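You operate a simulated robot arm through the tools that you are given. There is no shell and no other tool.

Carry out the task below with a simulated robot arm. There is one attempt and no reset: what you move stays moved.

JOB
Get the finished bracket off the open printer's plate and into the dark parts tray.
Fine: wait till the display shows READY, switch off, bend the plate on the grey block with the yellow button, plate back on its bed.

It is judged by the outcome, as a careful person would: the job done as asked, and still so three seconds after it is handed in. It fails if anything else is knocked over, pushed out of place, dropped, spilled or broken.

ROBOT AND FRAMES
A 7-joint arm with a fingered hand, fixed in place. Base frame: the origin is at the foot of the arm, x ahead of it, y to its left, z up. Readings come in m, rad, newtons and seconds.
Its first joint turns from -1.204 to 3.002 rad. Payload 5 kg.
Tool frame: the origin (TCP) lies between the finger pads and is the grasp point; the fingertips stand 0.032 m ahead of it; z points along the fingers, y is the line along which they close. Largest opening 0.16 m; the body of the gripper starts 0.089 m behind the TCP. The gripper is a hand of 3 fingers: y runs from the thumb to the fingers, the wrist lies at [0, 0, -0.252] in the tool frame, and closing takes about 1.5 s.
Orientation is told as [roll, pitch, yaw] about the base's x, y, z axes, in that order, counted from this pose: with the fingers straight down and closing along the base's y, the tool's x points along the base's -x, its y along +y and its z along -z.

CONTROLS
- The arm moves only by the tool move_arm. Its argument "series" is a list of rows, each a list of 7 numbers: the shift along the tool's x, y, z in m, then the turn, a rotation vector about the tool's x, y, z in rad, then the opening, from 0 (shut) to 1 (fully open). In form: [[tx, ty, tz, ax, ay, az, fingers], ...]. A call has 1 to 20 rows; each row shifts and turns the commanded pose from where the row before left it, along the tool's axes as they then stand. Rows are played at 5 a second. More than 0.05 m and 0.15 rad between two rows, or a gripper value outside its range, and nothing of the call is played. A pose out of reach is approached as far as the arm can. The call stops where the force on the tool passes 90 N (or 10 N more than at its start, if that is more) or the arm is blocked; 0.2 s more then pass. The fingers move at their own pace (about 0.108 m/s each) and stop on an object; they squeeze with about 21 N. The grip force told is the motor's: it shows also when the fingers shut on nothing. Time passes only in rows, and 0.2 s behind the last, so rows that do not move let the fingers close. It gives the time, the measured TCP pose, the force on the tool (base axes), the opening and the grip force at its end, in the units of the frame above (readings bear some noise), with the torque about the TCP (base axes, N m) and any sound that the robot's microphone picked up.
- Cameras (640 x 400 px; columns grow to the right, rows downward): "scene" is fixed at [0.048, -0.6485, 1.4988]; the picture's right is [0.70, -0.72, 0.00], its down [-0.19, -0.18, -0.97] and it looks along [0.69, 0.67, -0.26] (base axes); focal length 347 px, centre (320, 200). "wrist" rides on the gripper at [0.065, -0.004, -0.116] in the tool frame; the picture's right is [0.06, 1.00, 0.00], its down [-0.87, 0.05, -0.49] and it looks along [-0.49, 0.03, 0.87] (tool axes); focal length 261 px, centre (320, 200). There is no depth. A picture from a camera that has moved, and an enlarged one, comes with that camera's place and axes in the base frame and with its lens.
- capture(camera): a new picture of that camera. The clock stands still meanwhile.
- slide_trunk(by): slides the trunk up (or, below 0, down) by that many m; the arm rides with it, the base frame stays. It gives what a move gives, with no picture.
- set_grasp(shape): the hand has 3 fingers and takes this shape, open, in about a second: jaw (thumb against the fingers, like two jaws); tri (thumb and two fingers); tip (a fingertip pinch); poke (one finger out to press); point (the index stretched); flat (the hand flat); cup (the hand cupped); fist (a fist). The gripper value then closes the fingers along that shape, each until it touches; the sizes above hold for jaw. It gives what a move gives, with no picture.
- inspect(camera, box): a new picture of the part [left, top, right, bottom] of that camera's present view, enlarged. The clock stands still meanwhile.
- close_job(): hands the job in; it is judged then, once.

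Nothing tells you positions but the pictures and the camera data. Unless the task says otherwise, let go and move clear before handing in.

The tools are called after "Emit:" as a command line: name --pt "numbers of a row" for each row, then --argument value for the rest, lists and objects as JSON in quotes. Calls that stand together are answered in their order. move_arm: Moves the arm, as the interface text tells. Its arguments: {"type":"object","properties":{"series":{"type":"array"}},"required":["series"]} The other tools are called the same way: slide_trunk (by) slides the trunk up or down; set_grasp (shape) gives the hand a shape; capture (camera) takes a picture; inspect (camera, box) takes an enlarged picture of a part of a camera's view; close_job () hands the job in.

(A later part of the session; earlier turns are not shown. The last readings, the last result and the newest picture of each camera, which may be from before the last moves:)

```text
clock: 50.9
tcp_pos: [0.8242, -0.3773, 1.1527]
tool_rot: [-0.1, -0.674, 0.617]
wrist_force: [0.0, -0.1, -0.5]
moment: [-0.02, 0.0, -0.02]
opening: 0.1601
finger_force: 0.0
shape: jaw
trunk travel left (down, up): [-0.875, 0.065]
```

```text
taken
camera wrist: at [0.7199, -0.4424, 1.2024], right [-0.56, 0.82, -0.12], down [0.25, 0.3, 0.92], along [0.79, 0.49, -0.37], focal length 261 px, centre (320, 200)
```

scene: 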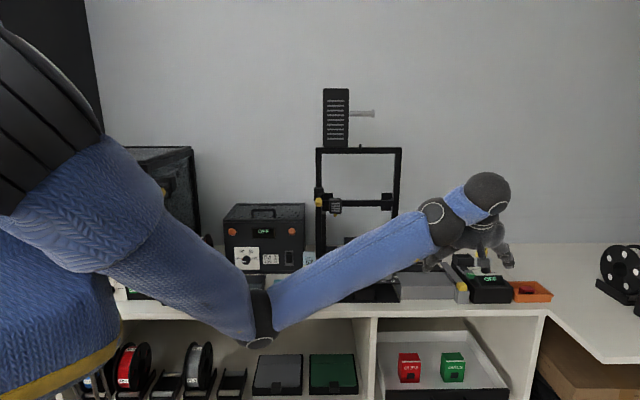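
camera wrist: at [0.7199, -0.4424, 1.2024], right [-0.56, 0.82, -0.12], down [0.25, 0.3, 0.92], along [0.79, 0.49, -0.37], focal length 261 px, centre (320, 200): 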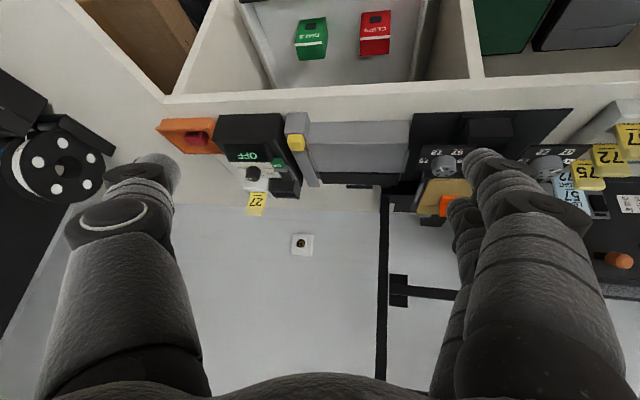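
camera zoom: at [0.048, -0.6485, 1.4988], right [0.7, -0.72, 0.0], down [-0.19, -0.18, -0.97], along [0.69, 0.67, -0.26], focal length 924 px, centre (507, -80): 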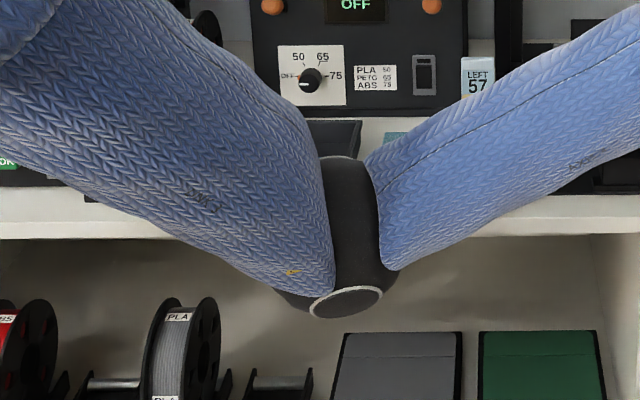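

The arm has settled with the elbow low and the wrist near its limit. I'll ease off by turning the hand back in line with the forearm in clear air, then extend the arm so the elbow can come back up.

Emit:
move_arm --pt "0 0 0 0.113 -0.041 0 1" --pt "0 0 0 0.113 -0.041 0 1"

Emit:
capture --camera "scene"

```text
clock: 51.7
tcp_pos: [0.826, -0.4399, 1.1894]
tool_rot: [-0.445, -0.739, 0.658]
wrist_force: [-0.5, 0.2, 0.5]
moment: [0.02, 0.03, 0.03]
opening: 0.1601
finger_force: 0.0
shape: jaw
trunk travel left (down, up): [-0.875, 0.065]
stopped in row 2: the arm was blocked; the commanded pose is now the measured one
```

```text
taken
```

scene: 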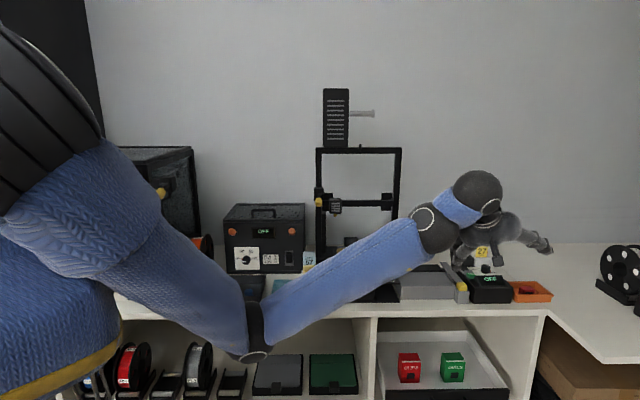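

Emit:
slide_trunk --by 0.06

Emit:
capture --camera "scene"

Emit:
capture --camera "wrist"

```text
clock: 52.7
tcp_pos: [0.8254, -0.4391, 1.2484]
tool_rot: [-0.441, -0.739, 0.656]
wrist_force: [-0.7, -0.5, -1.2]
moment: [0.01, 0.02, 0.0]
opening: 0.1599
finger_force: 0.0
shape: jaw
trunk travel left (down, up): [-0.935, 0.005]
```

```text
taken
```

scene: 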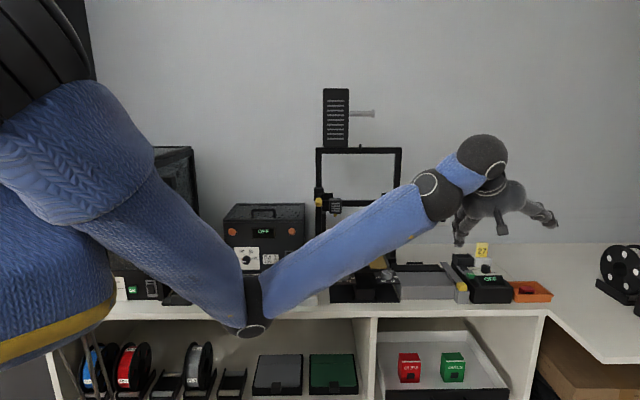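

```text
taken
camera wrist: at [0.7021, -0.4754, 1.2831], right [-0.36, 0.86, -0.36], down [0.13, 0.42, 0.9], along [0.92, 0.28, -0.26], focal length 261 px, centre (320, 200)
```

wrist: 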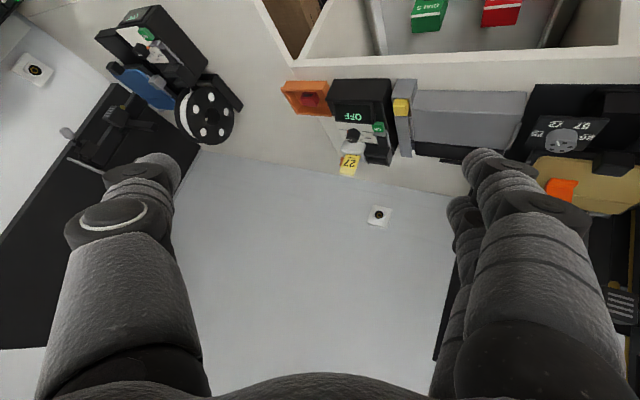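

Emit:
move_arm --pt "0 0 0 0.094 -0.034 0 1"

Emit:
move_arm --pt "0 0 0 0.094 -0.034 0 1"

Emit:
capture --camera "scene"

```text
clock: 53.3
tcp_pos: [0.8277, -0.4579, 1.2702]
tool_rot: [-0.595, -0.772, 0.691]
wrist_force: [-0.6, -0.2, -1.6]
moment: [0.03, 0.01, -0.01]
opening: 0.1596
finger_force: 0.0
shape: jaw
trunk travel left (down, up): [-0.935, 0.005]
stopped in row 1: the arm was blocked; the commanded pose is now the measured one
```

```text
clock: 53.7
tcp_pos: [0.8273, -0.4587, 1.2756]
tool_rot: [-0.72, -0.804, 0.725]
wrist_force: [0.6, 0.2, 0.4]
moment: [-0.01, 0.02, 0.05]
opening: 0.1599
finger_force: 0.1
shape: jaw
trunk travel left (down, up): [-0.935, 0.005]
```

```text
taken
```

scene: 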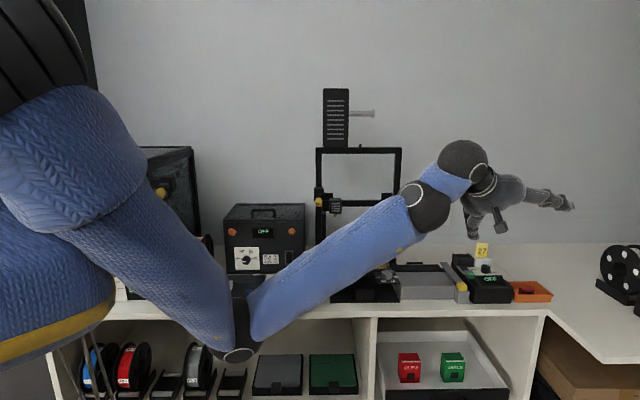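

Emit:
move_arm --pt "-0.02 -0.013 -0.015 0.1045 -0.095 0 1" --pt "-0.02 -0.013 -0.015 0.1045 -0.095 0 1"

Emit:
move_arm --pt "-0.02 -0.013 -0.015 0.1045 -0.095 0 1" --pt "-0.02 -0.013 -0.015 0.1045 -0.095 0 1"

Emit:
capture --camera "scene"

```text
clock: 54.3
tcp_pos: [0.8239, -0.4508, 1.3226]
tool_rot: [-1.086, -0.927, 0.951]
wrist_force: [-0.2, -0.6, 0.7]
moment: [0.05, 0.03, 0.03]
opening: 0.1598
finger_force: 0.0
shape: jaw
trunk travel left (down, up): [-0.935, 0.005]
```

```text
clock: 54.9
tcp_pos: [0.8066, -0.4451, 1.3786]
tool_rot: [-1.555, -0.97, 1.263]
wrist_force: [-0.4, 0.5, -0.4]
moment: [0.03, 0.01, 0.0]
opening: 0.16
finger_force: 0.0
shape: jaw
trunk travel left (down, up): [-0.935, 0.005]
```

```text
taken
```

scene: 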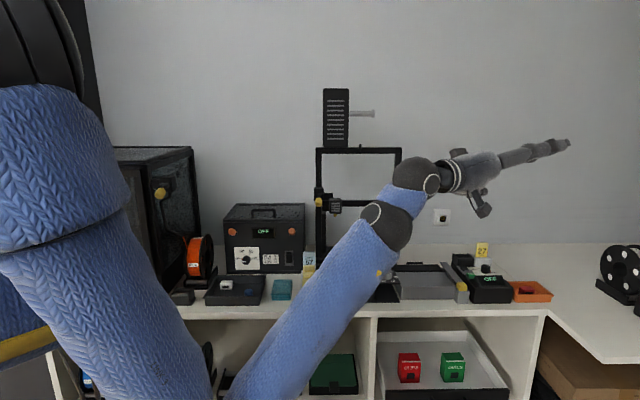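

Emit:
move_arm --pt "-0.033 -0.0226 0 0 0 0 1" --pt "-0.033 -0.0226 0 0 0 0 1" --pt "-0.033 -0.0226 0 0 0 0 1" --pt "-0.033 -0.0226 0 0 0 0 1" --pt "-0.033 -0.0226 0 0 0 0 1"

Emit:
move_arm --pt "-0.0088 0.0122 0.0393 0 0 0 1" --pt "-0.0088 0.0122 0.0393 0 0 0 1" --pt "-0.0088 0.0122 0.0393 0 0 0 1" --pt "-0.0088 0.0122 0.0393 0 0 0 1" --pt "-0.0088 0.0122 0.0393 0 0 0 1"

Emit:
capture --camera "scene"

```text
clock: 56.1
tcp_pos: [0.8094, -0.4446, 1.579]
tool_rot: [-1.552, -0.969, 1.261]
wrist_force: [0.1, 1.3, -0.3]
moment: [0.0, 0.01, -0.08]
opening: 0.1601
finger_force: 0.0
shape: jaw
trunk travel left (down, up): [-0.935, 0.005]
```

```text
clock: 57.3
tcp_pos: [1.0196, -0.433, 1.5788]
tool_rot: [-1.552, -0.969, 1.259]
wrist_force: [0.8, 1.3, -0.1]
moment: [0.01, -0.05, -0.03]
opening: 0.16
finger_force: 0.1
shape: jaw
trunk travel left (down, up): [-0.935, 0.005]
```

```text
taken
```

scene: 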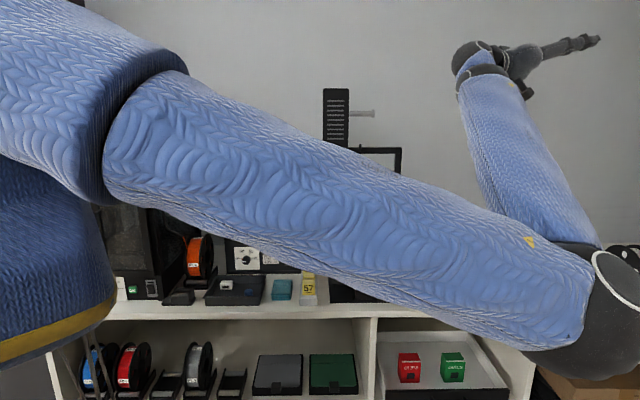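

Emit:
move_arm --pt "-0.0088 0.0122 0.0393 0 0 0 1" --pt "-0.0088 0.0122 0.0393 0 0 0 1" --pt "-0.0088 0.0122 0.0393 0 0 0 1" --pt "-0.0088 0.0122 0.0393 0 0 0 1"

Emit:
capture --camera "scene"

```text
clock: 58.3
tcp_pos: [1.1884, -0.4202, 1.5775]
tool_rot: [-1.55, -0.965, 1.259]
wrist_force: [0.6, 1.2, 0.0]
moment: [0.01, -0.07, -0.06]
opening: 0.1603
finger_force: 0.0
shape: jaw
trunk travel left (down, up): [-0.935, 0.005]
```

```text
taken
```

scene: 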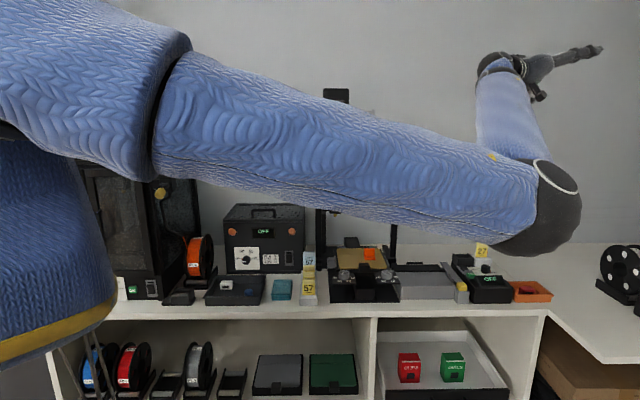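

Emit:
move_arm --pt "-0.0088 0.0122 0.0393 0 0 0 1" --pt "-0.0044 0.0061 0.0196 0 0 0 1"

Emit:
capture --camera "scene"

```text
clock: 58.9
tcp_pos: [1.2495, -0.4147, 1.577]
tool_rot: [-1.553, -0.967, 1.262]
wrist_force: [0.0, 0.3, -0.3]
moment: [0.03, 0.0, 0.0]
opening: 0.1598
finger_force: 0.0
shape: jaw
trunk travel left (down, up): [-0.935, 0.005]
```

```text
taken
```

scene: 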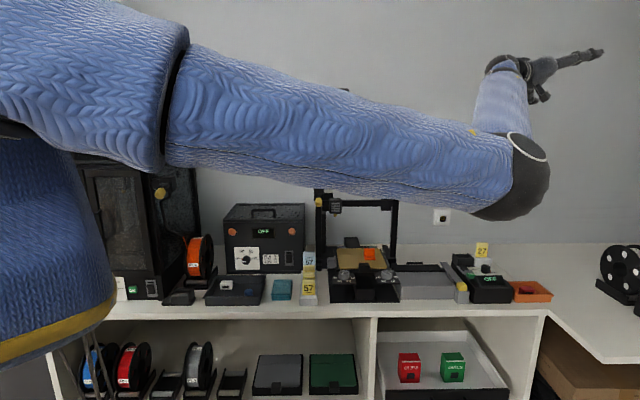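

Emit:
move_arm --pt "0.0291 0.02 -0.0025 -0.0792 0.1156 0 1" --pt "0.0291 0.02 -0.0025 -0.0792 0.1156 0 1" --pt "0.0291 0.02 -0.0025 -0.0792 0.1156 0 1" --pt "0.0291 0.02 -0.0025 -0.0792 0.1156 0 1"

Emit:
capture --camera "scene"

```text
clock: 59.9
tcp_pos: [1.2108, -0.4059, 1.4436]
tool_rot: [-0.721, -0.765, 0.61]
wrist_force: [-0.2, -0.1, 0.1]
moment: [0.02, 0.0, 0.02]
opening: 0.1599
finger_force: 0.0
shape: jaw
trunk travel left (down, up): [-0.935, 0.005]
```

```text
taken
```

scene: 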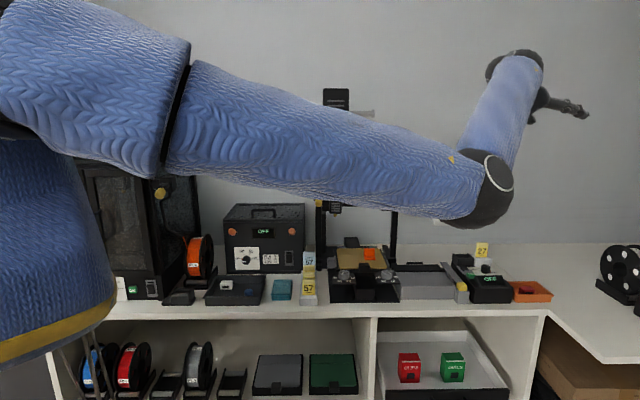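

Emit:
move_arm --pt "0.0291 0.02 -0.0025 -0.0792 0.1156 0 1" --pt "0.0291 0.02 -0.0025 -0.0792 0.1156 0 1" --pt "0.0291 0.02 -0.0025 -0.0792 0.1156 0 1" --pt "0.0291 0.02 -0.0025 -0.0792 0.1156 0 1"

Emit:
capture --camera "scene"

```text
clock: 60.9
tcp_pos: [1.1115, -0.3707, 1.3525]
tool_rot: [-0.263, -0.356, 0.356]
wrist_force: [-0.4, -0.2, 0.5]
moment: [-0.08, 0.06, 0.03]
opening: 0.1602
finger_force: 0.1
shape: jaw
trunk travel left (down, up): [-0.935, 0.005]
```

```text
taken
```

scene: 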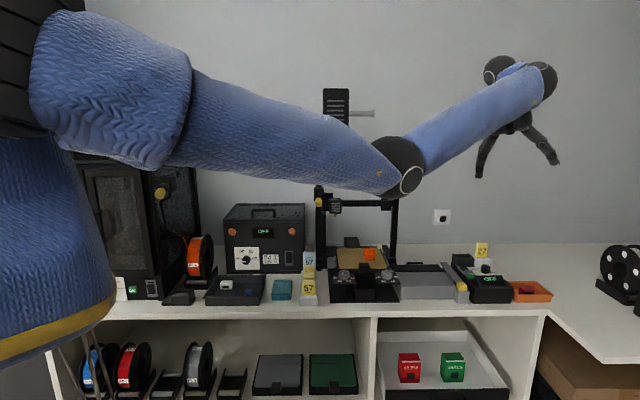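

Emit:
move_arm --pt "-0.0291 -0.02 -0.0025 0.0792 -0.1156 0 1" --pt "-0.0291 -0.02 -0.0025 0.0792 -0.1156 0 1" --pt "-0.0291 -0.02 -0.0025 0.0792 -0.1156 0 1" --pt "-0.0291 -0.02 -0.0025 0.0792 -0.1156 0 1" --pt "-0.0291 -0.02 -0.0025 0.0792 -0.1156 0 1" --pt "-0.0291 -0.02 -0.0025 0.0792 -0.1156 0 1"

Emit:
capture --camera "scene"

Emit:
capture --camera "wrist"

```text
clock: 62.3
tcp_pos: [1.2352, -0.4131, 1.5059]
tool_rot: [-1.087, -0.911, 0.884]
wrist_force: [-0.3, 0.0, -0.1]
moment: [0.0, -0.01, 0.0]
opening: 0.1599
finger_force: 0.1
shape: jaw
trunk travel left (down, up): [-0.935, 0.005]
```

```text
taken
```

scene: 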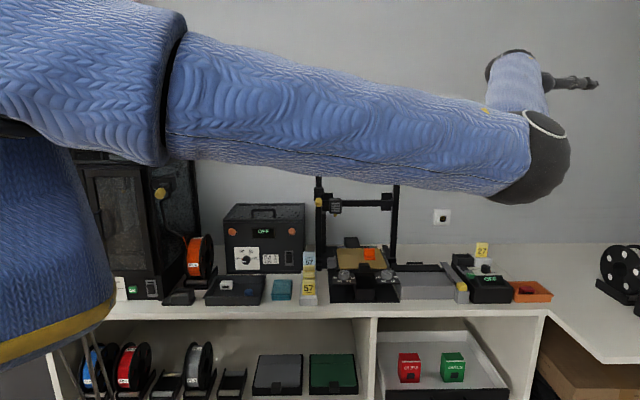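

```text
taken
camera wrist: at [1.1039, -0.4154, 1.4908], right [0.06, 0.8, -0.59], down [-0.11, 0.59, 0.8], along [0.99, 0.02, 0.12], focal length 261 px, centre (320, 200)
```

wrist: 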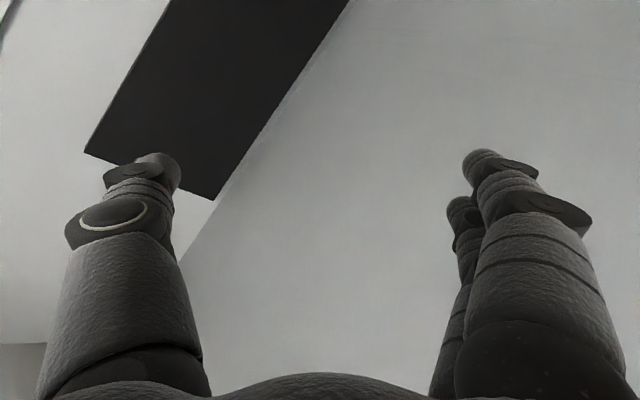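

Emit:
move_arm --pt "-0.0185 0.0283 -0.0023 -0.1106 -0.076 -0.0399 1" --pt "-0.0185 0.0283 -0.0023 -0.1106 -0.076 -0.0399 1" --pt "-0.0185 0.0283 -0.0023 -0.1106 -0.076 -0.0399 1" --pt "-0.0185 0.0283 -0.0023 -0.1106 -0.076 -0.0399 1"

Emit:
capture --camera "scene"

```text
clock: 63.3
tcp_pos: [1.2408, -0.2799, 1.5087]
tool_rot: [-1.083, -0.91, 1.443]
wrist_force: [0.2, -0.1, -0.4]
moment: [0.03, -0.01, 0.02]
opening: 0.16
finger_force: 0.1
shape: jaw
trunk travel left (down, up): [-0.935, 0.005]
```

```text
taken
```

scene: 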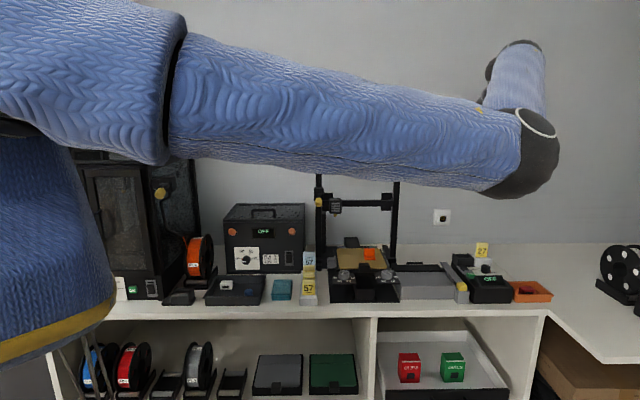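

Emit:
move_arm --pt "-0.0185 0.0283 -0.0023 -0.1106 -0.076 -0.0399 1" --pt "-0.0185 0.0283 -0.0023 -0.1106 -0.076 -0.0399 1" --pt "-0.0185 0.0283 -0.0023 -0.1106 -0.076 -0.0399 1" --pt "-0.0185 0.0283 -0.0023 -0.1106 -0.076 -0.0399 1"

Emit:
capture --camera "scene"

```text
clock: 64.3
tcp_pos: [1.1703, -0.1647, 1.506]
tool_rot: [-1.083, -0.91, 2.004]
wrist_force: [0.0, 0.7, 0.0]
moment: [0.02, 0.0, -0.01]
opening: 0.1605
finger_force: 0.1
shape: jaw
trunk travel left (down, up): [-0.935, 0.005]
```

```text
taken
```

scene: 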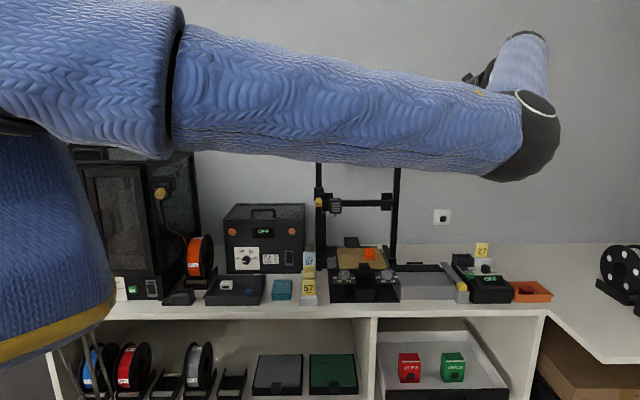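

Emit:
move_arm --pt "0.0291 0.02 -0.0025 -0.0792 0.1156 0 1" --pt "0.0291 0.02 -0.0025 -0.0792 0.1156 0 1" --pt "0.0291 0.02 -0.0025 -0.0792 0.1156 0 1" --pt "0.0291 0.02 -0.0025 -0.0792 0.1156 0 1"

Emit:
capture --camera "scene"

```text
clock: 65.3
tcp_pos: [1.117, -0.2208, 1.3902]
tool_rot: [-0.459, -0.573, 1.565]
wrist_force: [0.2, 0.0, 0.2]
moment: [0.0, -0.01, -0.01]
opening: 0.1601
finger_force: 0.1
shape: jaw
trunk travel left (down, up): [-0.935, 0.005]
```

```text
taken
```

scene: 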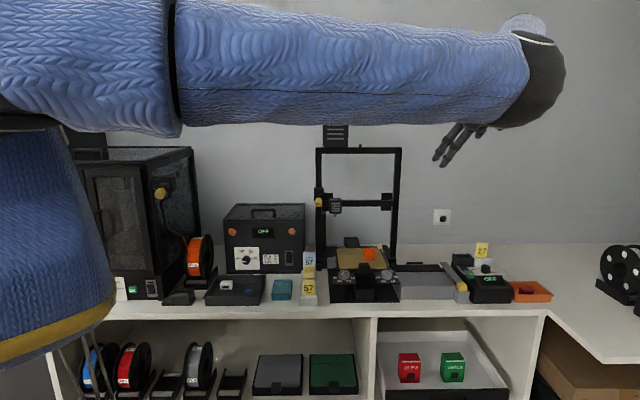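

The elbow is coming back up on the right side as intended. I'll keep turning the tool down.

Emit:
move_arm --pt "0.0291 0.02 -0.0025 -0.0792 0.1156 0 1" --pt "0.0291 0.02 -0.0025 -0.0792 0.1156 0 1" --pt "0.0291 0.02 -0.0025 -0.0792 0.1156 0 1" --pt "0.0291 0.02 -0.0025 -0.0792 0.1156 0 1" --pt "0.0291 0.02 -0.0025 -0.0792 0.1156 0 1"

Emit:
capture --camera "scene"

Emit:
capture --camera "wrist"

```text
clock: 66.5
tcp_pos: [1.01, -0.3374, 1.3267]
tool_rot: [-0.011, -0.015, 1.425]
wrist_force: [-0.3, 0.6, -0.7]
moment: [-0.01, 0.0, -0.02]
opening: 0.1599
finger_force: 0.0
shape: jaw
trunk travel left (down, up): [-0.935, 0.005]
```

```text
taken
```

scene: 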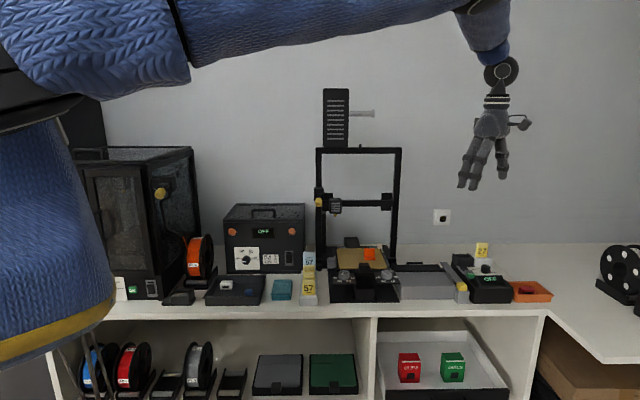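

```text
taken
camera wrist: at [1.0021, -0.404, 1.4415], right [-1.0, 0.08, -0.01], down [0.07, 0.86, 0.5], along [0.05, 0.5, -0.86], focal length 261 px, centre (320, 200)
```

wrist: 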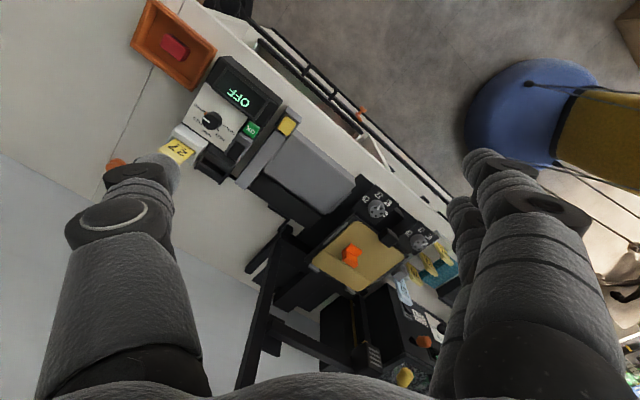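

The arm is back in its good elbow-up posture with the tool vertical. Now I'll turn to yaw 2.356, so the fingers close front to back on the tab, and move above the tab.

Emit:
move_arm --pt "0 0 0 0 0 -0.133 1" --pt "0 0 0 0 0 -0.133 1" --pt "0 0 0 0 0 -0.133 1" --pt "0 0 0 0 0 -0.133 1" --pt "0 0 0 0 0 -0.133 1" --pt "0 0 0 0 0 -0.133 1" --pt "0 0 0 0 0 -0.133 1"

Emit:
move_arm --pt "-0.0372 -0.0158 0.01 0 0 0 1" --pt "-0.0372 -0.0158 0.01 0 0 0 1" --pt "-0.0372 -0.0158 0.01 0 0 0 1" --pt "-0.0372 -0.0158 0.01 0 0 0 1" --pt "-0.0372 -0.0158 0.01 0 0 0 1" --pt "-0.0372 -0.0158 0.01 0 0 0 1"

Emit:
capture --camera "scene"

Emit:
capture --camera "wrist"

```text
clock: 68.1
tcp_pos: [1.0085, -0.3385, 1.3274]
tool_rot: [-0.019, -0.002, 2.359]
wrist_force: [0.6, 0.0, 0.6]
moment: [-0.02, 0.0, -0.02]
opening: 0.16
finger_force: 0.1
shape: jaw
trunk travel left (down, up): [-0.935, 0.005]
```

```text
clock: 69.5
tcp_pos: [0.9173, -0.1138, 1.2697]
tool_rot: [-0.02, 0.0, 2.358]
wrist_force: [-0.2, 0.8, 0.3]
moment: [-0.02, 0.02, 0.0]
opening: 0.1601
finger_force: 0.1
shape: jaw
trunk travel left (down, up): [-0.935, 0.005]
```

```text
taken
```

scene: 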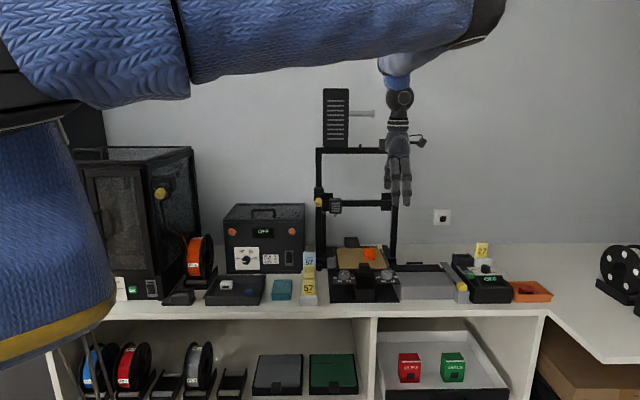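

```text
taken
camera wrist: at [0.9657, -0.1584, 1.3838], right [-0.66, -0.75, -0.02], down [-0.66, 0.57, 0.49], along [-0.36, 0.34, -0.87], focal length 261 px, centre (320, 200)
```

wrist: 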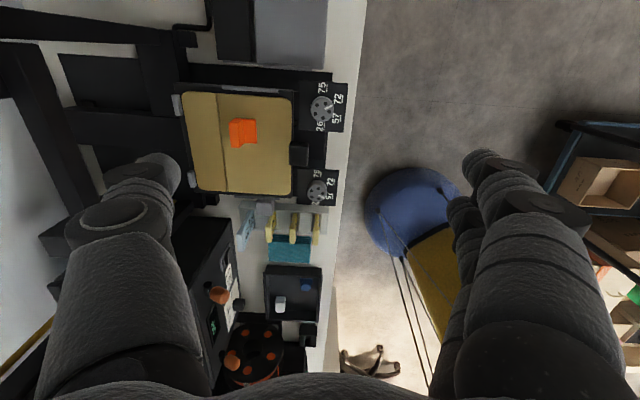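

Emit:
inspect --camera "wrist" --box '[170, 70, 350, 210]'

```text
2.86 times, centred on (260, 140) of wrist
camera zoom: at [0.9657, -0.1584, 1.3838], right [-0.66, -0.75, -0.02], down [-0.66, 0.57, 0.49], along [-0.36, 0.34, -0.87], focal length 745 px, centre (491, 371)
```

zoom: 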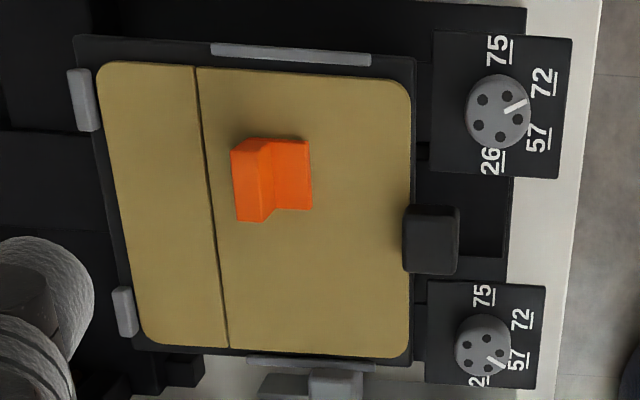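

The view from the right shows the plate, tab and stops clearly. Before gripping, I'll check where the fingertips sit at a narrow opening.

Emit:
move_arm --pt "0 0 0 0 0 0 0.4" --pt "0 0 0 0 0 0 0.4" --pt "0 0 0 0 0 0 0.4" --pt "0 0 0 0 0 0 0.4" --pt "0 0 0 0 0 0 0.4" --pt "0 0 0 0 0 0 0.4"

Emit:
capture --camera "wrist"

Emit:
inspect --camera "scene" --box '[340, 80, 460, 230]'

Emit:
move_arm --pt "0 0 0 0 0 0 0.2" --pt "0 0 0 0 0 0 0.2" --pt "0 0 0 0 0 0 0.2" --pt "0 0 0 0 0 0 0.2" --pt "0 0 0 0 0 0 0.2" --pt "0 0 0 0 0 0 0.2"

Emit:
capture --camera "wrist"

```text
clock: 70.9
tcp_pos: [0.9179, -0.115, 1.2683]
tool_rot: [-0.019, -0.003, 2.358]
wrist_force: [-0.4, -1.1, 0.7]
moment: [0.01, 0.01, 0.02]
opening: 0.0646
finger_force: 0.0
shape: jaw
trunk travel left (down, up): [-0.935, 0.005]
```

```text
taken
camera wrist: at [0.9655, -0.1595, 1.3836], right [-0.66, -0.75, -0.02], down [-0.66, 0.57, 0.49], along [-0.36, 0.34, -0.87], focal length 261 px, centre (320, 200)
```

wrist: 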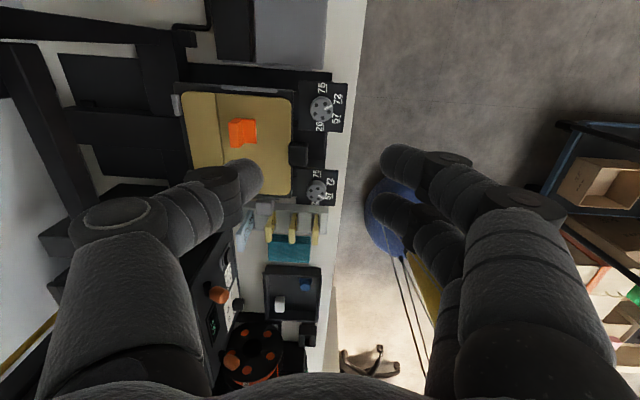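

```text
2.67 times, centred on (400, 155) of scene
camera zoom: at [0.048, -0.6485, 1.4988], right [0.7, -0.72, 0.0], down [-0.19, -0.18, -0.97], along [0.69, 0.67, -0.26], focal length 924 px, centre (107, 320)
```

zoom: 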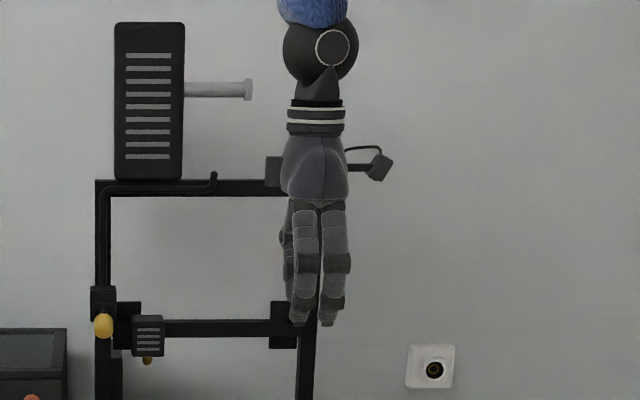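

```text
clock: 72.3
tcp_pos: [0.9177, -0.1151, 1.268]
tool_rot: [-0.019, -0.002, 2.357]
wrist_force: [0.0, -0.4, -0.6]
moment: [-0.04, 0.02, 0.0]
opening: 0.0327
finger_force: 0.1
shape: jaw
trunk travel left (down, up): [-0.935, 0.005]
```

```text
taken
camera wrist: at [0.9655, -0.1594, 1.3836], right [-0.66, -0.75, -0.02], down [-0.66, 0.57, 0.49], along [-0.36, 0.34, -0.87], focal length 261 px, centre (320, 200)
```

wrist: 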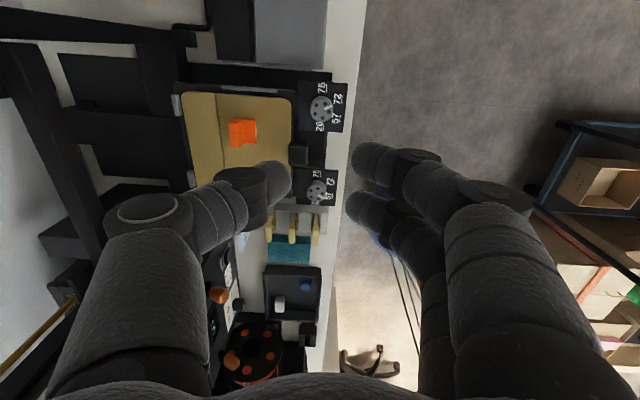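

Thumb and fingertips are now clear: the thumb reaches about 1 cm further than the fingers. Gripping the tab front to back with the thumb in front and low and the fingers behind and higher will hold the plate level, so I'll turn the hand half a turn to yaw -0.785.

Emit:
move_arm --pt "0 0 0 -0.019 0 0 0.6" --pt "0 0 0 0 0 0.149 0.6" --pt "0 0 0 0 0 0.149 0.6" --pt "0 0 0 0 0 0.149 0.6" --pt "0 0 0 0 0 0.149 0.6" --pt "0 0 0 0 0 0.149 0.6" --pt "0 0 0 0 0 0.149 0.6" --pt "0 0 0 0 0 0.149 0.6" --pt "0 0 0 0 0 0.149 0.6" --pt "0 0 0 0 0 0.149 0.6" --pt "0 0 0 0 0 0.149 0.6"

Emit:
capture --camera "scene"

```text
clock: 74.7
tcp_pos: [0.9186, -0.1137, 1.2694]
tool_rot: [0.002, -0.001, 0.865]
wrist_force: [0.4, -0.5, 0.9]
moment: [-0.04, -0.01, 0.03]
opening: 0.0957
finger_force: 0.0
shape: jaw
trunk travel left (down, up): [-0.935, 0.005]
```

```text
taken
```

scene: 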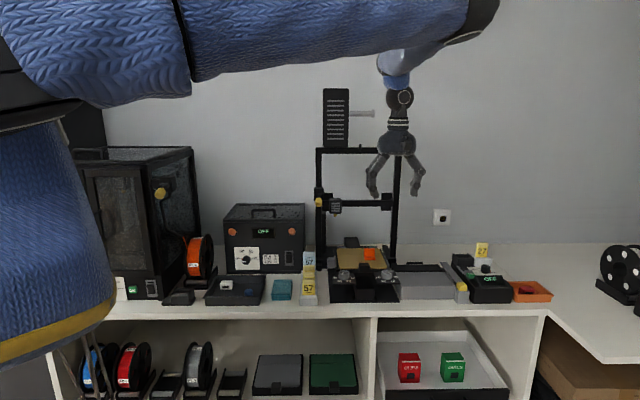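

Emit:
move_arm --pt "0 0 0 0 0 0.149 0.6" --pt "0 0 0 0 0 0.149 0.6" --pt "0 0 0 0 0 0.149 0.6" --pt "0 0 0 0 0 0.149 0.6" --pt "0 0 0 0 0 0.149 0.6" --pt "0 0 0 0 0 0.149 0.6" --pt "0 0 0 0 0 0.149 0.6" --pt "0 0 0 0 0 0.149 0.6" --pt "0 0 0 0 0 0.149 0.6" --pt "0 0 0 0 0 0.149 0.6" --pt "0 0 0 0 0 0.149 0.6"

Emit:
capture --camera "scene"

Emit:
capture --camera "wrist"

```text
clock: 77.1
tcp_pos: [0.9184, -0.1149, 1.2696]
tool_rot: [0.003, 0.002, -0.774]
wrist_force: [0.2, -0.3, -0.3]
moment: [0.01, 0.04, 0.0]
opening: 0.0956
finger_force: 0.0
shape: jaw
trunk travel left (down, up): [-0.935, 0.005]
```

```text
taken
```

scene: 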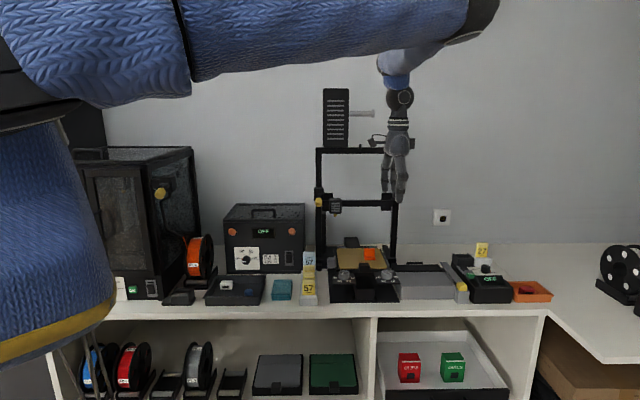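

```text
taken
camera wrist: at [0.8702, -0.0715, 1.3848], right [0.65, 0.76, 0.0], down [0.66, -0.57, 0.49], along [0.37, -0.32, -0.87], focal length 261 px, centre (320, 200)
```

wrist: 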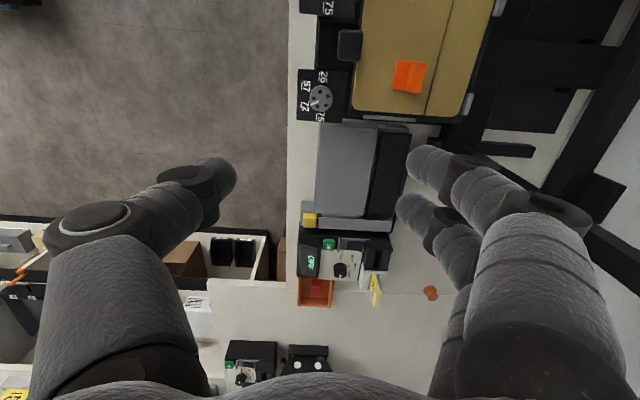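

Emit:
move_arm --pt "0.0183 0.0085 0.0425 0 0 0.011 0.6" --pt "0.0183 0.0085 0.0425 0 0 0 0.6" --pt "0.0183 0.0085 0.0425 0 0 0 0.6" --pt "0.0183 0.0085 0.0425 0 0 0 0.6"

Emit:
capture --camera "wrist"

Emit:
inspect --camera "scene" --box '[310, 180, 430, 310]'

```text
clock: 78.1
tcp_pos: [0.8903, -0.0384, 1.0971]
tool_rot: [-0.001, 0.002, -0.784]
wrist_force: [0.6, 0.0, 0.4]
moment: [-0.04, 0.05, 0.05]
opening: 0.0954
finger_force: 0.0
shape: jaw
trunk travel left (down, up): [-0.935, 0.005]
```

```text
taken
camera wrist: at [0.8425, 0.0054, 1.2131], right [0.66, 0.75, 0.0], down [0.65, -0.58, 0.49], along [0.37, -0.32, -0.87], focal length 261 px, centre (320, 200)
```

wrist: 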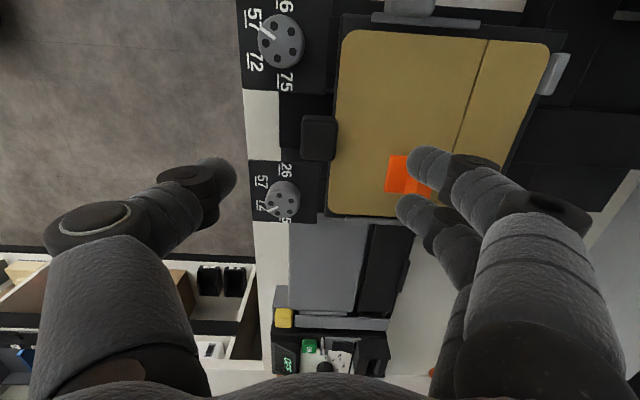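

```text
3.08 times, centred on (370, 245) of scene
camera zoom: at [0.048, -0.6485, 1.4988], right [0.7, -0.72, 0.0], down [-0.19, -0.18, -0.97], along [0.69, 0.67, -0.26], focal length 1066 px, centre (166, 62)
```

zoom: 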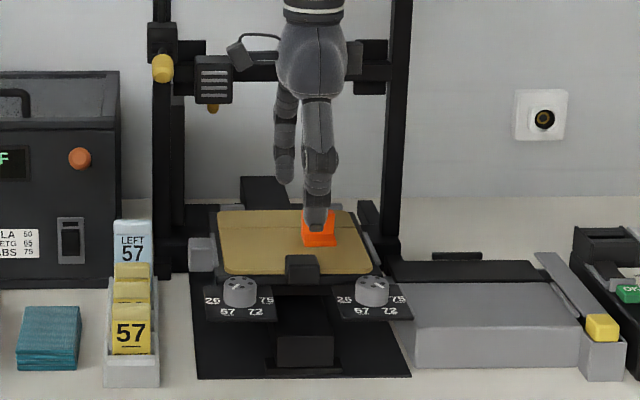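

Emit:
inspect --camera "wrist" --box '[260, 80, 400, 190]'

```text
3.64 times, centred on (330, 135) of wrist
camera zoom: at [0.8425, 0.0054, 1.2131], right [0.66, 0.75, 0.0], down [0.65, -0.58, 0.49], along [0.37, -0.32, -0.87], focal length 948 px, centre (284, 436)
```

zoom: 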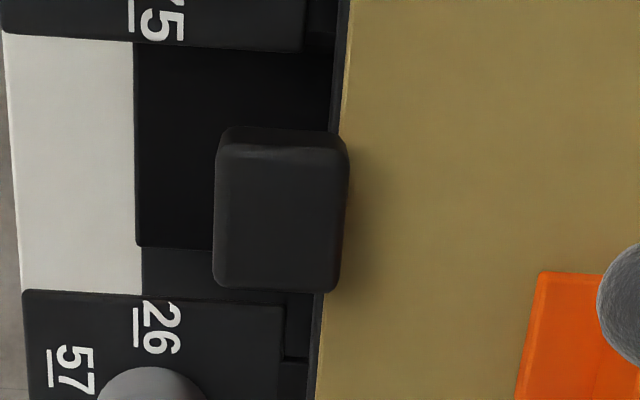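

Emit:
move_arm --pt "0.0027 0 0.03 0 0 0 0.6" --pt "0 0 0.03 0 0 0 0.6"

Emit:
capture --camera "wrist"

Emit:
inspect --camera "scene" --box '[330, 220, 410, 300]'

```text
clock: 78.7
tcp_pos: [0.8891, -0.0362, 1.039]
tool_rot: [0.0, 0.003, -0.784]
wrist_force: [0.8, -0.1, 0.3]
moment: [-0.02, 0.05, 0.01]
opening: 0.0954
finger_force: 0.0
shape: jaw
trunk travel left (down, up): [-0.935, 0.005]
```

```text
taken
camera wrist: at [0.8407, 0.0063, 1.1541], right [0.66, 0.75, 0.0], down [0.65, -0.58, 0.49], along [0.37, -0.32, -0.87], focal length 261 px, centre (320, 200)
```

wrist: 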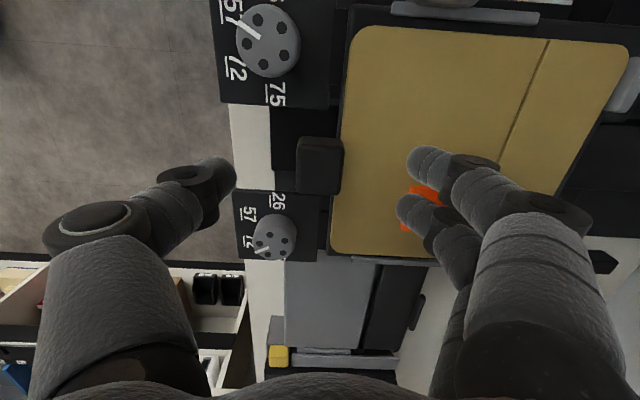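

```text
5.00 times, centred on (370, 260) of scene
camera zoom: at [0.048, -0.6485, 1.4988], right [0.7, -0.72, 0.0], down [-0.19, -0.18, -0.97], along [0.69, 0.67, -0.26], focal length 1733 px, centre (70, -100)
```

zoom: 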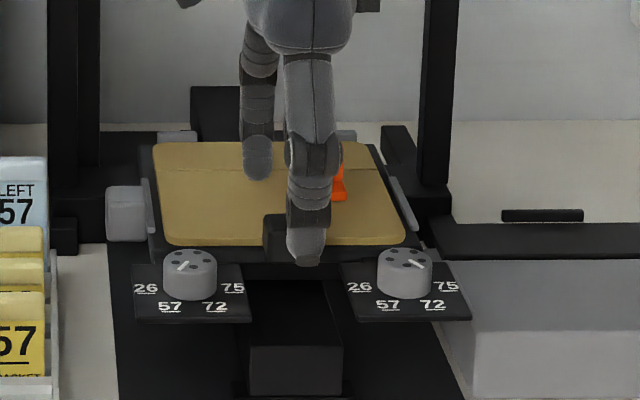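

Emit:
move_arm --pt "0 0 0.012 0 0 0 0.6" --pt "0 0 0.008 0 0 0 0.6"

Emit:
capture --camera "wrist"

Emit:
inspect --camera "scene" --box '[330, 220, 410, 300]'

```text
clock: 79.3
tcp_pos: [0.8863, -0.0375, 1.0202]
tool_rot: [0.002, 0.002, -0.783]
wrist_force: [0.4, 0.1, 1.5]
moment: [-0.02, -0.04, -0.06]
opening: 0.0949
finger_force: 0.0
shape: jaw
trunk travel left (down, up): [-0.935, 0.005]
```

```text
taken
camera wrist: at [0.8391, 0.0058, 1.1355], right [0.66, 0.75, 0.0], down [0.65, -0.58, 0.49], along [0.37, -0.32, -0.87], focal length 261 px, centre (320, 200)
```

wrist: 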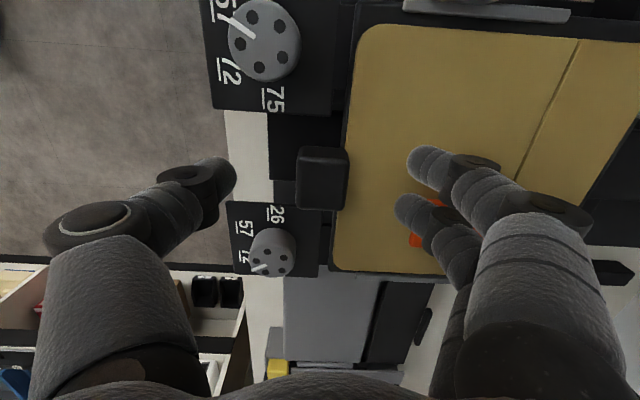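

```text
5.00 times, centred on (370, 260) of scene
camera zoom: at [0.048, -0.6485, 1.4988], right [0.7, -0.72, 0.0], down [-0.19, -0.18, -0.97], along [0.69, 0.67, -0.26], focal length 1733 px, centre (70, -100)
```

zoom: 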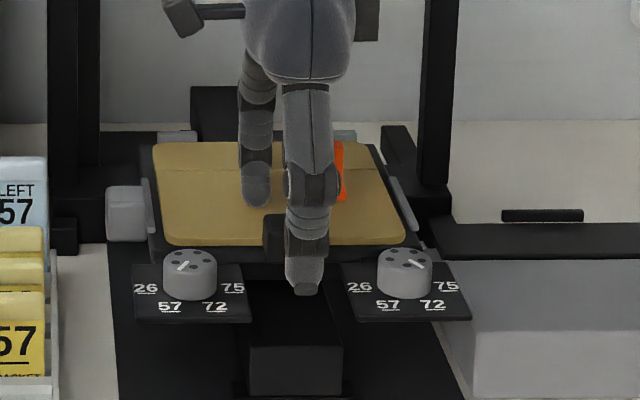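

The tab sits centred between the thumb in front and the fingers behind. I'll close the grip.

Emit:
move_arm --pt "0 0 0 0 0 0 0.35" --pt "0 0 0 0 0 0 0.3" --pt "0 0 0 0 0 0 0.25" --pt "0 0 0 0 0 0 0.2"

Emit:
capture --camera "wrist"

```text
clock: 80.3
tcp_pos: [0.8878, -0.0363, 1.0196]
tool_rot: [0.0, 0.003, -0.784]
wrist_force: [0.6, 1.0, 0.8]
moment: [0.03, -0.01, -0.01]
opening: 0.0327
finger_force: 0.2
shape: jaw
trunk travel left (down, up): [-0.935, 0.005]
```

```text
taken
camera wrist: at [0.8396, 0.006, 1.1354], right [0.66, 0.75, 0.0], down [0.65, -0.58, 0.49], along [0.37, -0.32, -0.87], focal length 261 px, centre (320, 200)
```

wrist: 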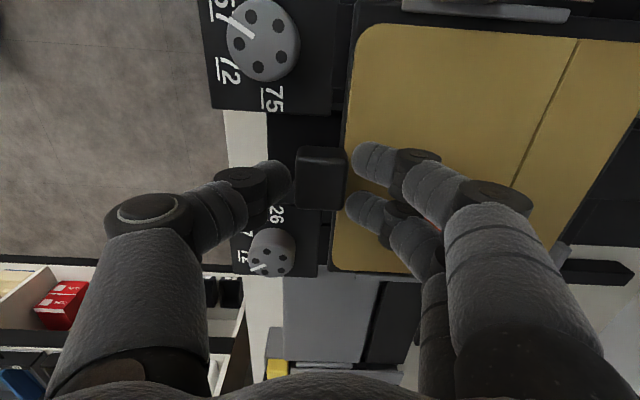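

Emit:
move_arm --pt "0.0018 0 0 0 0 0 0.2" --pt "0 0 0 0 0 0 0" --pt "0 0 0 0 0 0 0" --pt "0 0 0 0 0 0 0" --pt "0 0 0 0 0 0 0" --pt "0 0 0 0 0 0 0"

Emit:
capture --camera "wrist"

```text
clock: 81.7
tcp_pos: [0.8881, -0.036, 1.0192]
tool_rot: [0.001, 0.001, -0.784]
wrist_force: [-0.6, -1.5, -0.3]
moment: [-0.02, 0.01, 0.0]
opening: 0.0261
finger_force: 20.7
shape: jaw
trunk travel left (down, up): [-0.935, 0.005]
```

```text
taken
camera wrist: at [0.8386, 0.0073, 1.135], right [0.66, 0.75, 0.0], down [0.65, -0.58, 0.49], along [0.37, -0.32, -0.87], focal length 261 px, centre (320, 200)
```

wrist: 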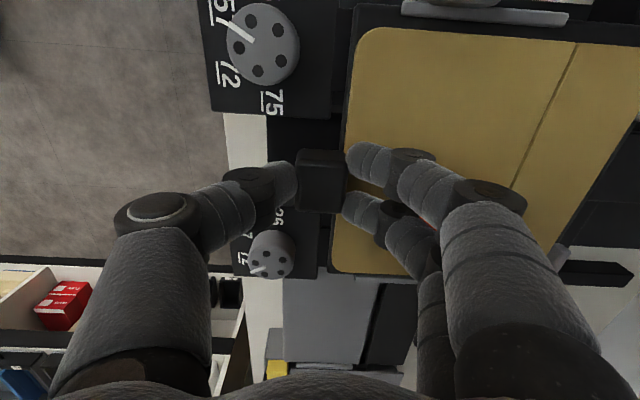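

The grip holds on the tab at an opening of 0.026. I'll lift 1 cm straight up as a test.

Emit:
move_arm --pt "0 0 -0.005 0 0 0 0" --pt "0 0 -0.005 0 0 0 0" --pt "0 0 0 0 0 0 0"

Emit:
capture --camera "wrist"

Emit:
inspect --camera "scene" --box '[330, 220, 410, 300]'

```text
clock: 82.5
tcp_pos: [0.8877, -0.0348, 1.0294]
tool_rot: [0.0, 0.002, -0.783]
wrist_force: [-0.8, 1.0, -2.2]
moment: [-0.13, 0.09, 0.03]
opening: 0.0256
finger_force: 21.0
shape: jaw
trunk travel left (down, up): [-0.935, 0.005]
```

```text
taken
camera wrist: at [0.839, 0.0079, 1.1453], right [0.66, 0.75, 0.0], down [0.65, -0.58, 0.49], along [0.37, -0.32, -0.87], focal length 261 px, centre (320, 200)
```

wrist: 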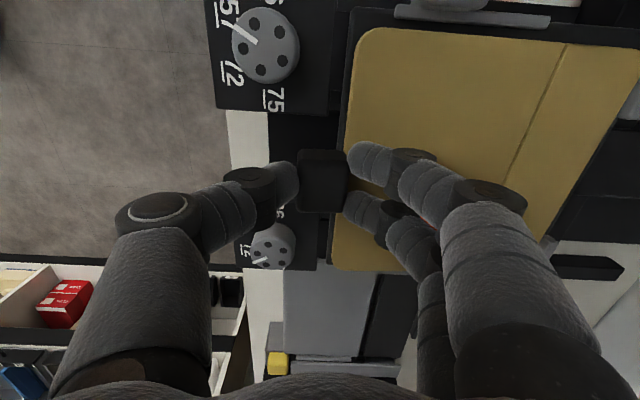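

```text
5.00 times, centred on (370, 260) of scene
camera zoom: at [0.048, -0.6485, 1.4988], right [0.7, -0.72, 0.0], down [-0.19, -0.18, -0.97], along [0.69, 0.67, -0.26], focal length 1733 px, centre (70, -100)
```

zoom: 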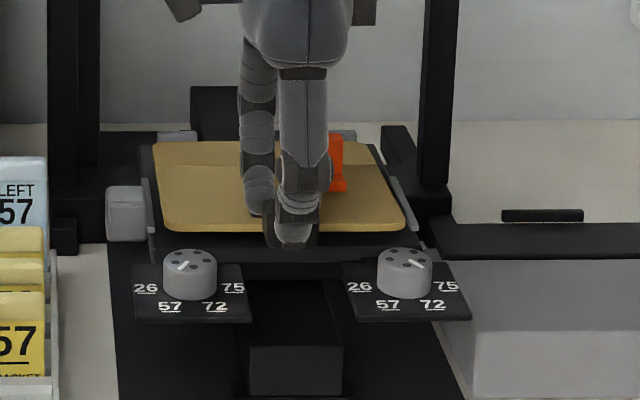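

Emit:
move_arm --pt "0 0 -0.01 0 0 0 0" --pt "0 0 -0.01 0 0 0 0" --pt "0 0 0 0 0 0 0"

Emit:
capture --camera "wrist"

Emit:
inspect --camera "scene" --box '[330, 220, 410, 300]'

```text
clock: 83.3
tcp_pos: [0.8884, -0.0351, 1.0498]
tool_rot: [0.001, 0.001, -0.782]
wrist_force: [-0.3, -0.9, -2.2]
moment: [-0.09, 0.15, 0.01]
opening: 0.0255
finger_force: 21.1
shape: jaw
trunk travel left (down, up): [-0.935, 0.005]
```

```text
taken
camera wrist: at [0.8392, 0.0077, 1.1652], right [0.66, 0.75, 0.0], down [0.65, -0.58, 0.49], along [0.37, -0.32, -0.87], focal length 261 px, centre (320, 200)
```

wrist: 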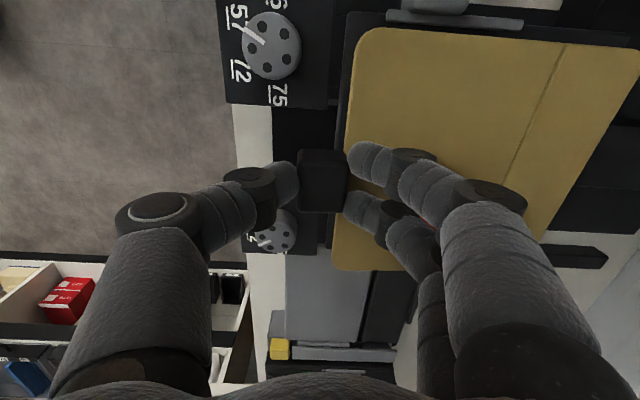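

```text
5.00 times, centred on (370, 260) of scene
camera zoom: at [0.048, -0.6485, 1.4988], right [0.7, -0.72, 0.0], down [-0.19, -0.18, -0.97], along [0.69, 0.67, -0.26], focal length 1733 px, centre (70, -100)
```

zoom: 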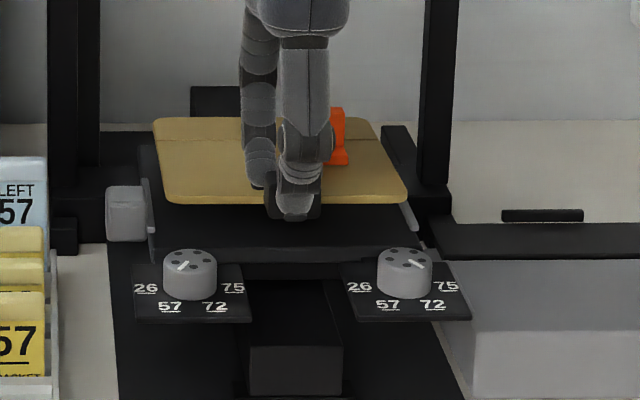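

The plate is fully lifted and steady, with its rear edge drooping slightly. I'll correct the tilt, raise it and move it partway towards the grey block.

Emit:
move_arm --pt "0 0 -0.025 -0.03 0 0 0" --pt "0 -0.01 -0.025 -0.025 0 0 0" --pt "0 -0.02 -0.02 0 0 0 0" --pt "-0.03 -0.02 0 0 0 0 0" --pt "-0.04 0 0 0 0 0 0" --pt "-0.04 0 0 0 0 0 0"

Emit:
capture --camera "wrist"

Emit:
inspect --camera "scene" --box '[330, 180, 480, 310]'

```text
clock: 84.7
tcp_pos: [0.9303, -0.151, 1.1162]
tool_rot: [0.056, 0.001, -0.782]
wrist_force: [0.5, 0.2, -2.2]
moment: [-0.06, 0.1, 0.02]
opening: 0.0254
finger_force: 21.1
shape: jaw
trunk travel left (down, up): [-0.935, 0.005]
```

```text
taken
camera wrist: at [0.8768, -0.1125, 1.2313], right [0.66, 0.75, 0.06], down [0.64, -0.59, 0.49], along [0.4, -0.29, -0.87], focal length 261 px, centre (320, 200)
```

wrist: 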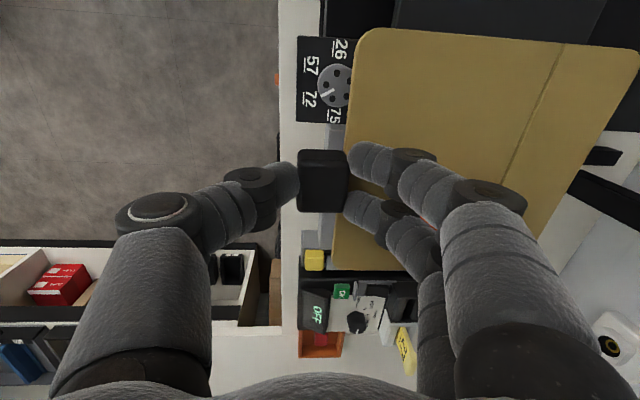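

```text
3.08 times, centred on (405, 245) of scene
camera zoom: at [0.048, -0.6485, 1.4988], right [0.7, -0.72, 0.0], down [-0.19, -0.18, -0.97], along [0.69, 0.67, -0.26], focal length 1066 px, centre (58, 62)
```

zoom: 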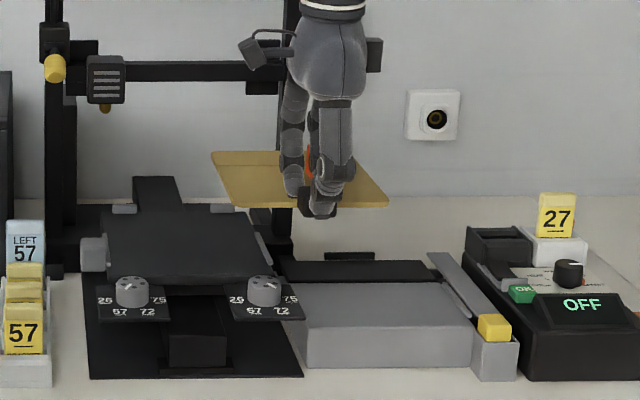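

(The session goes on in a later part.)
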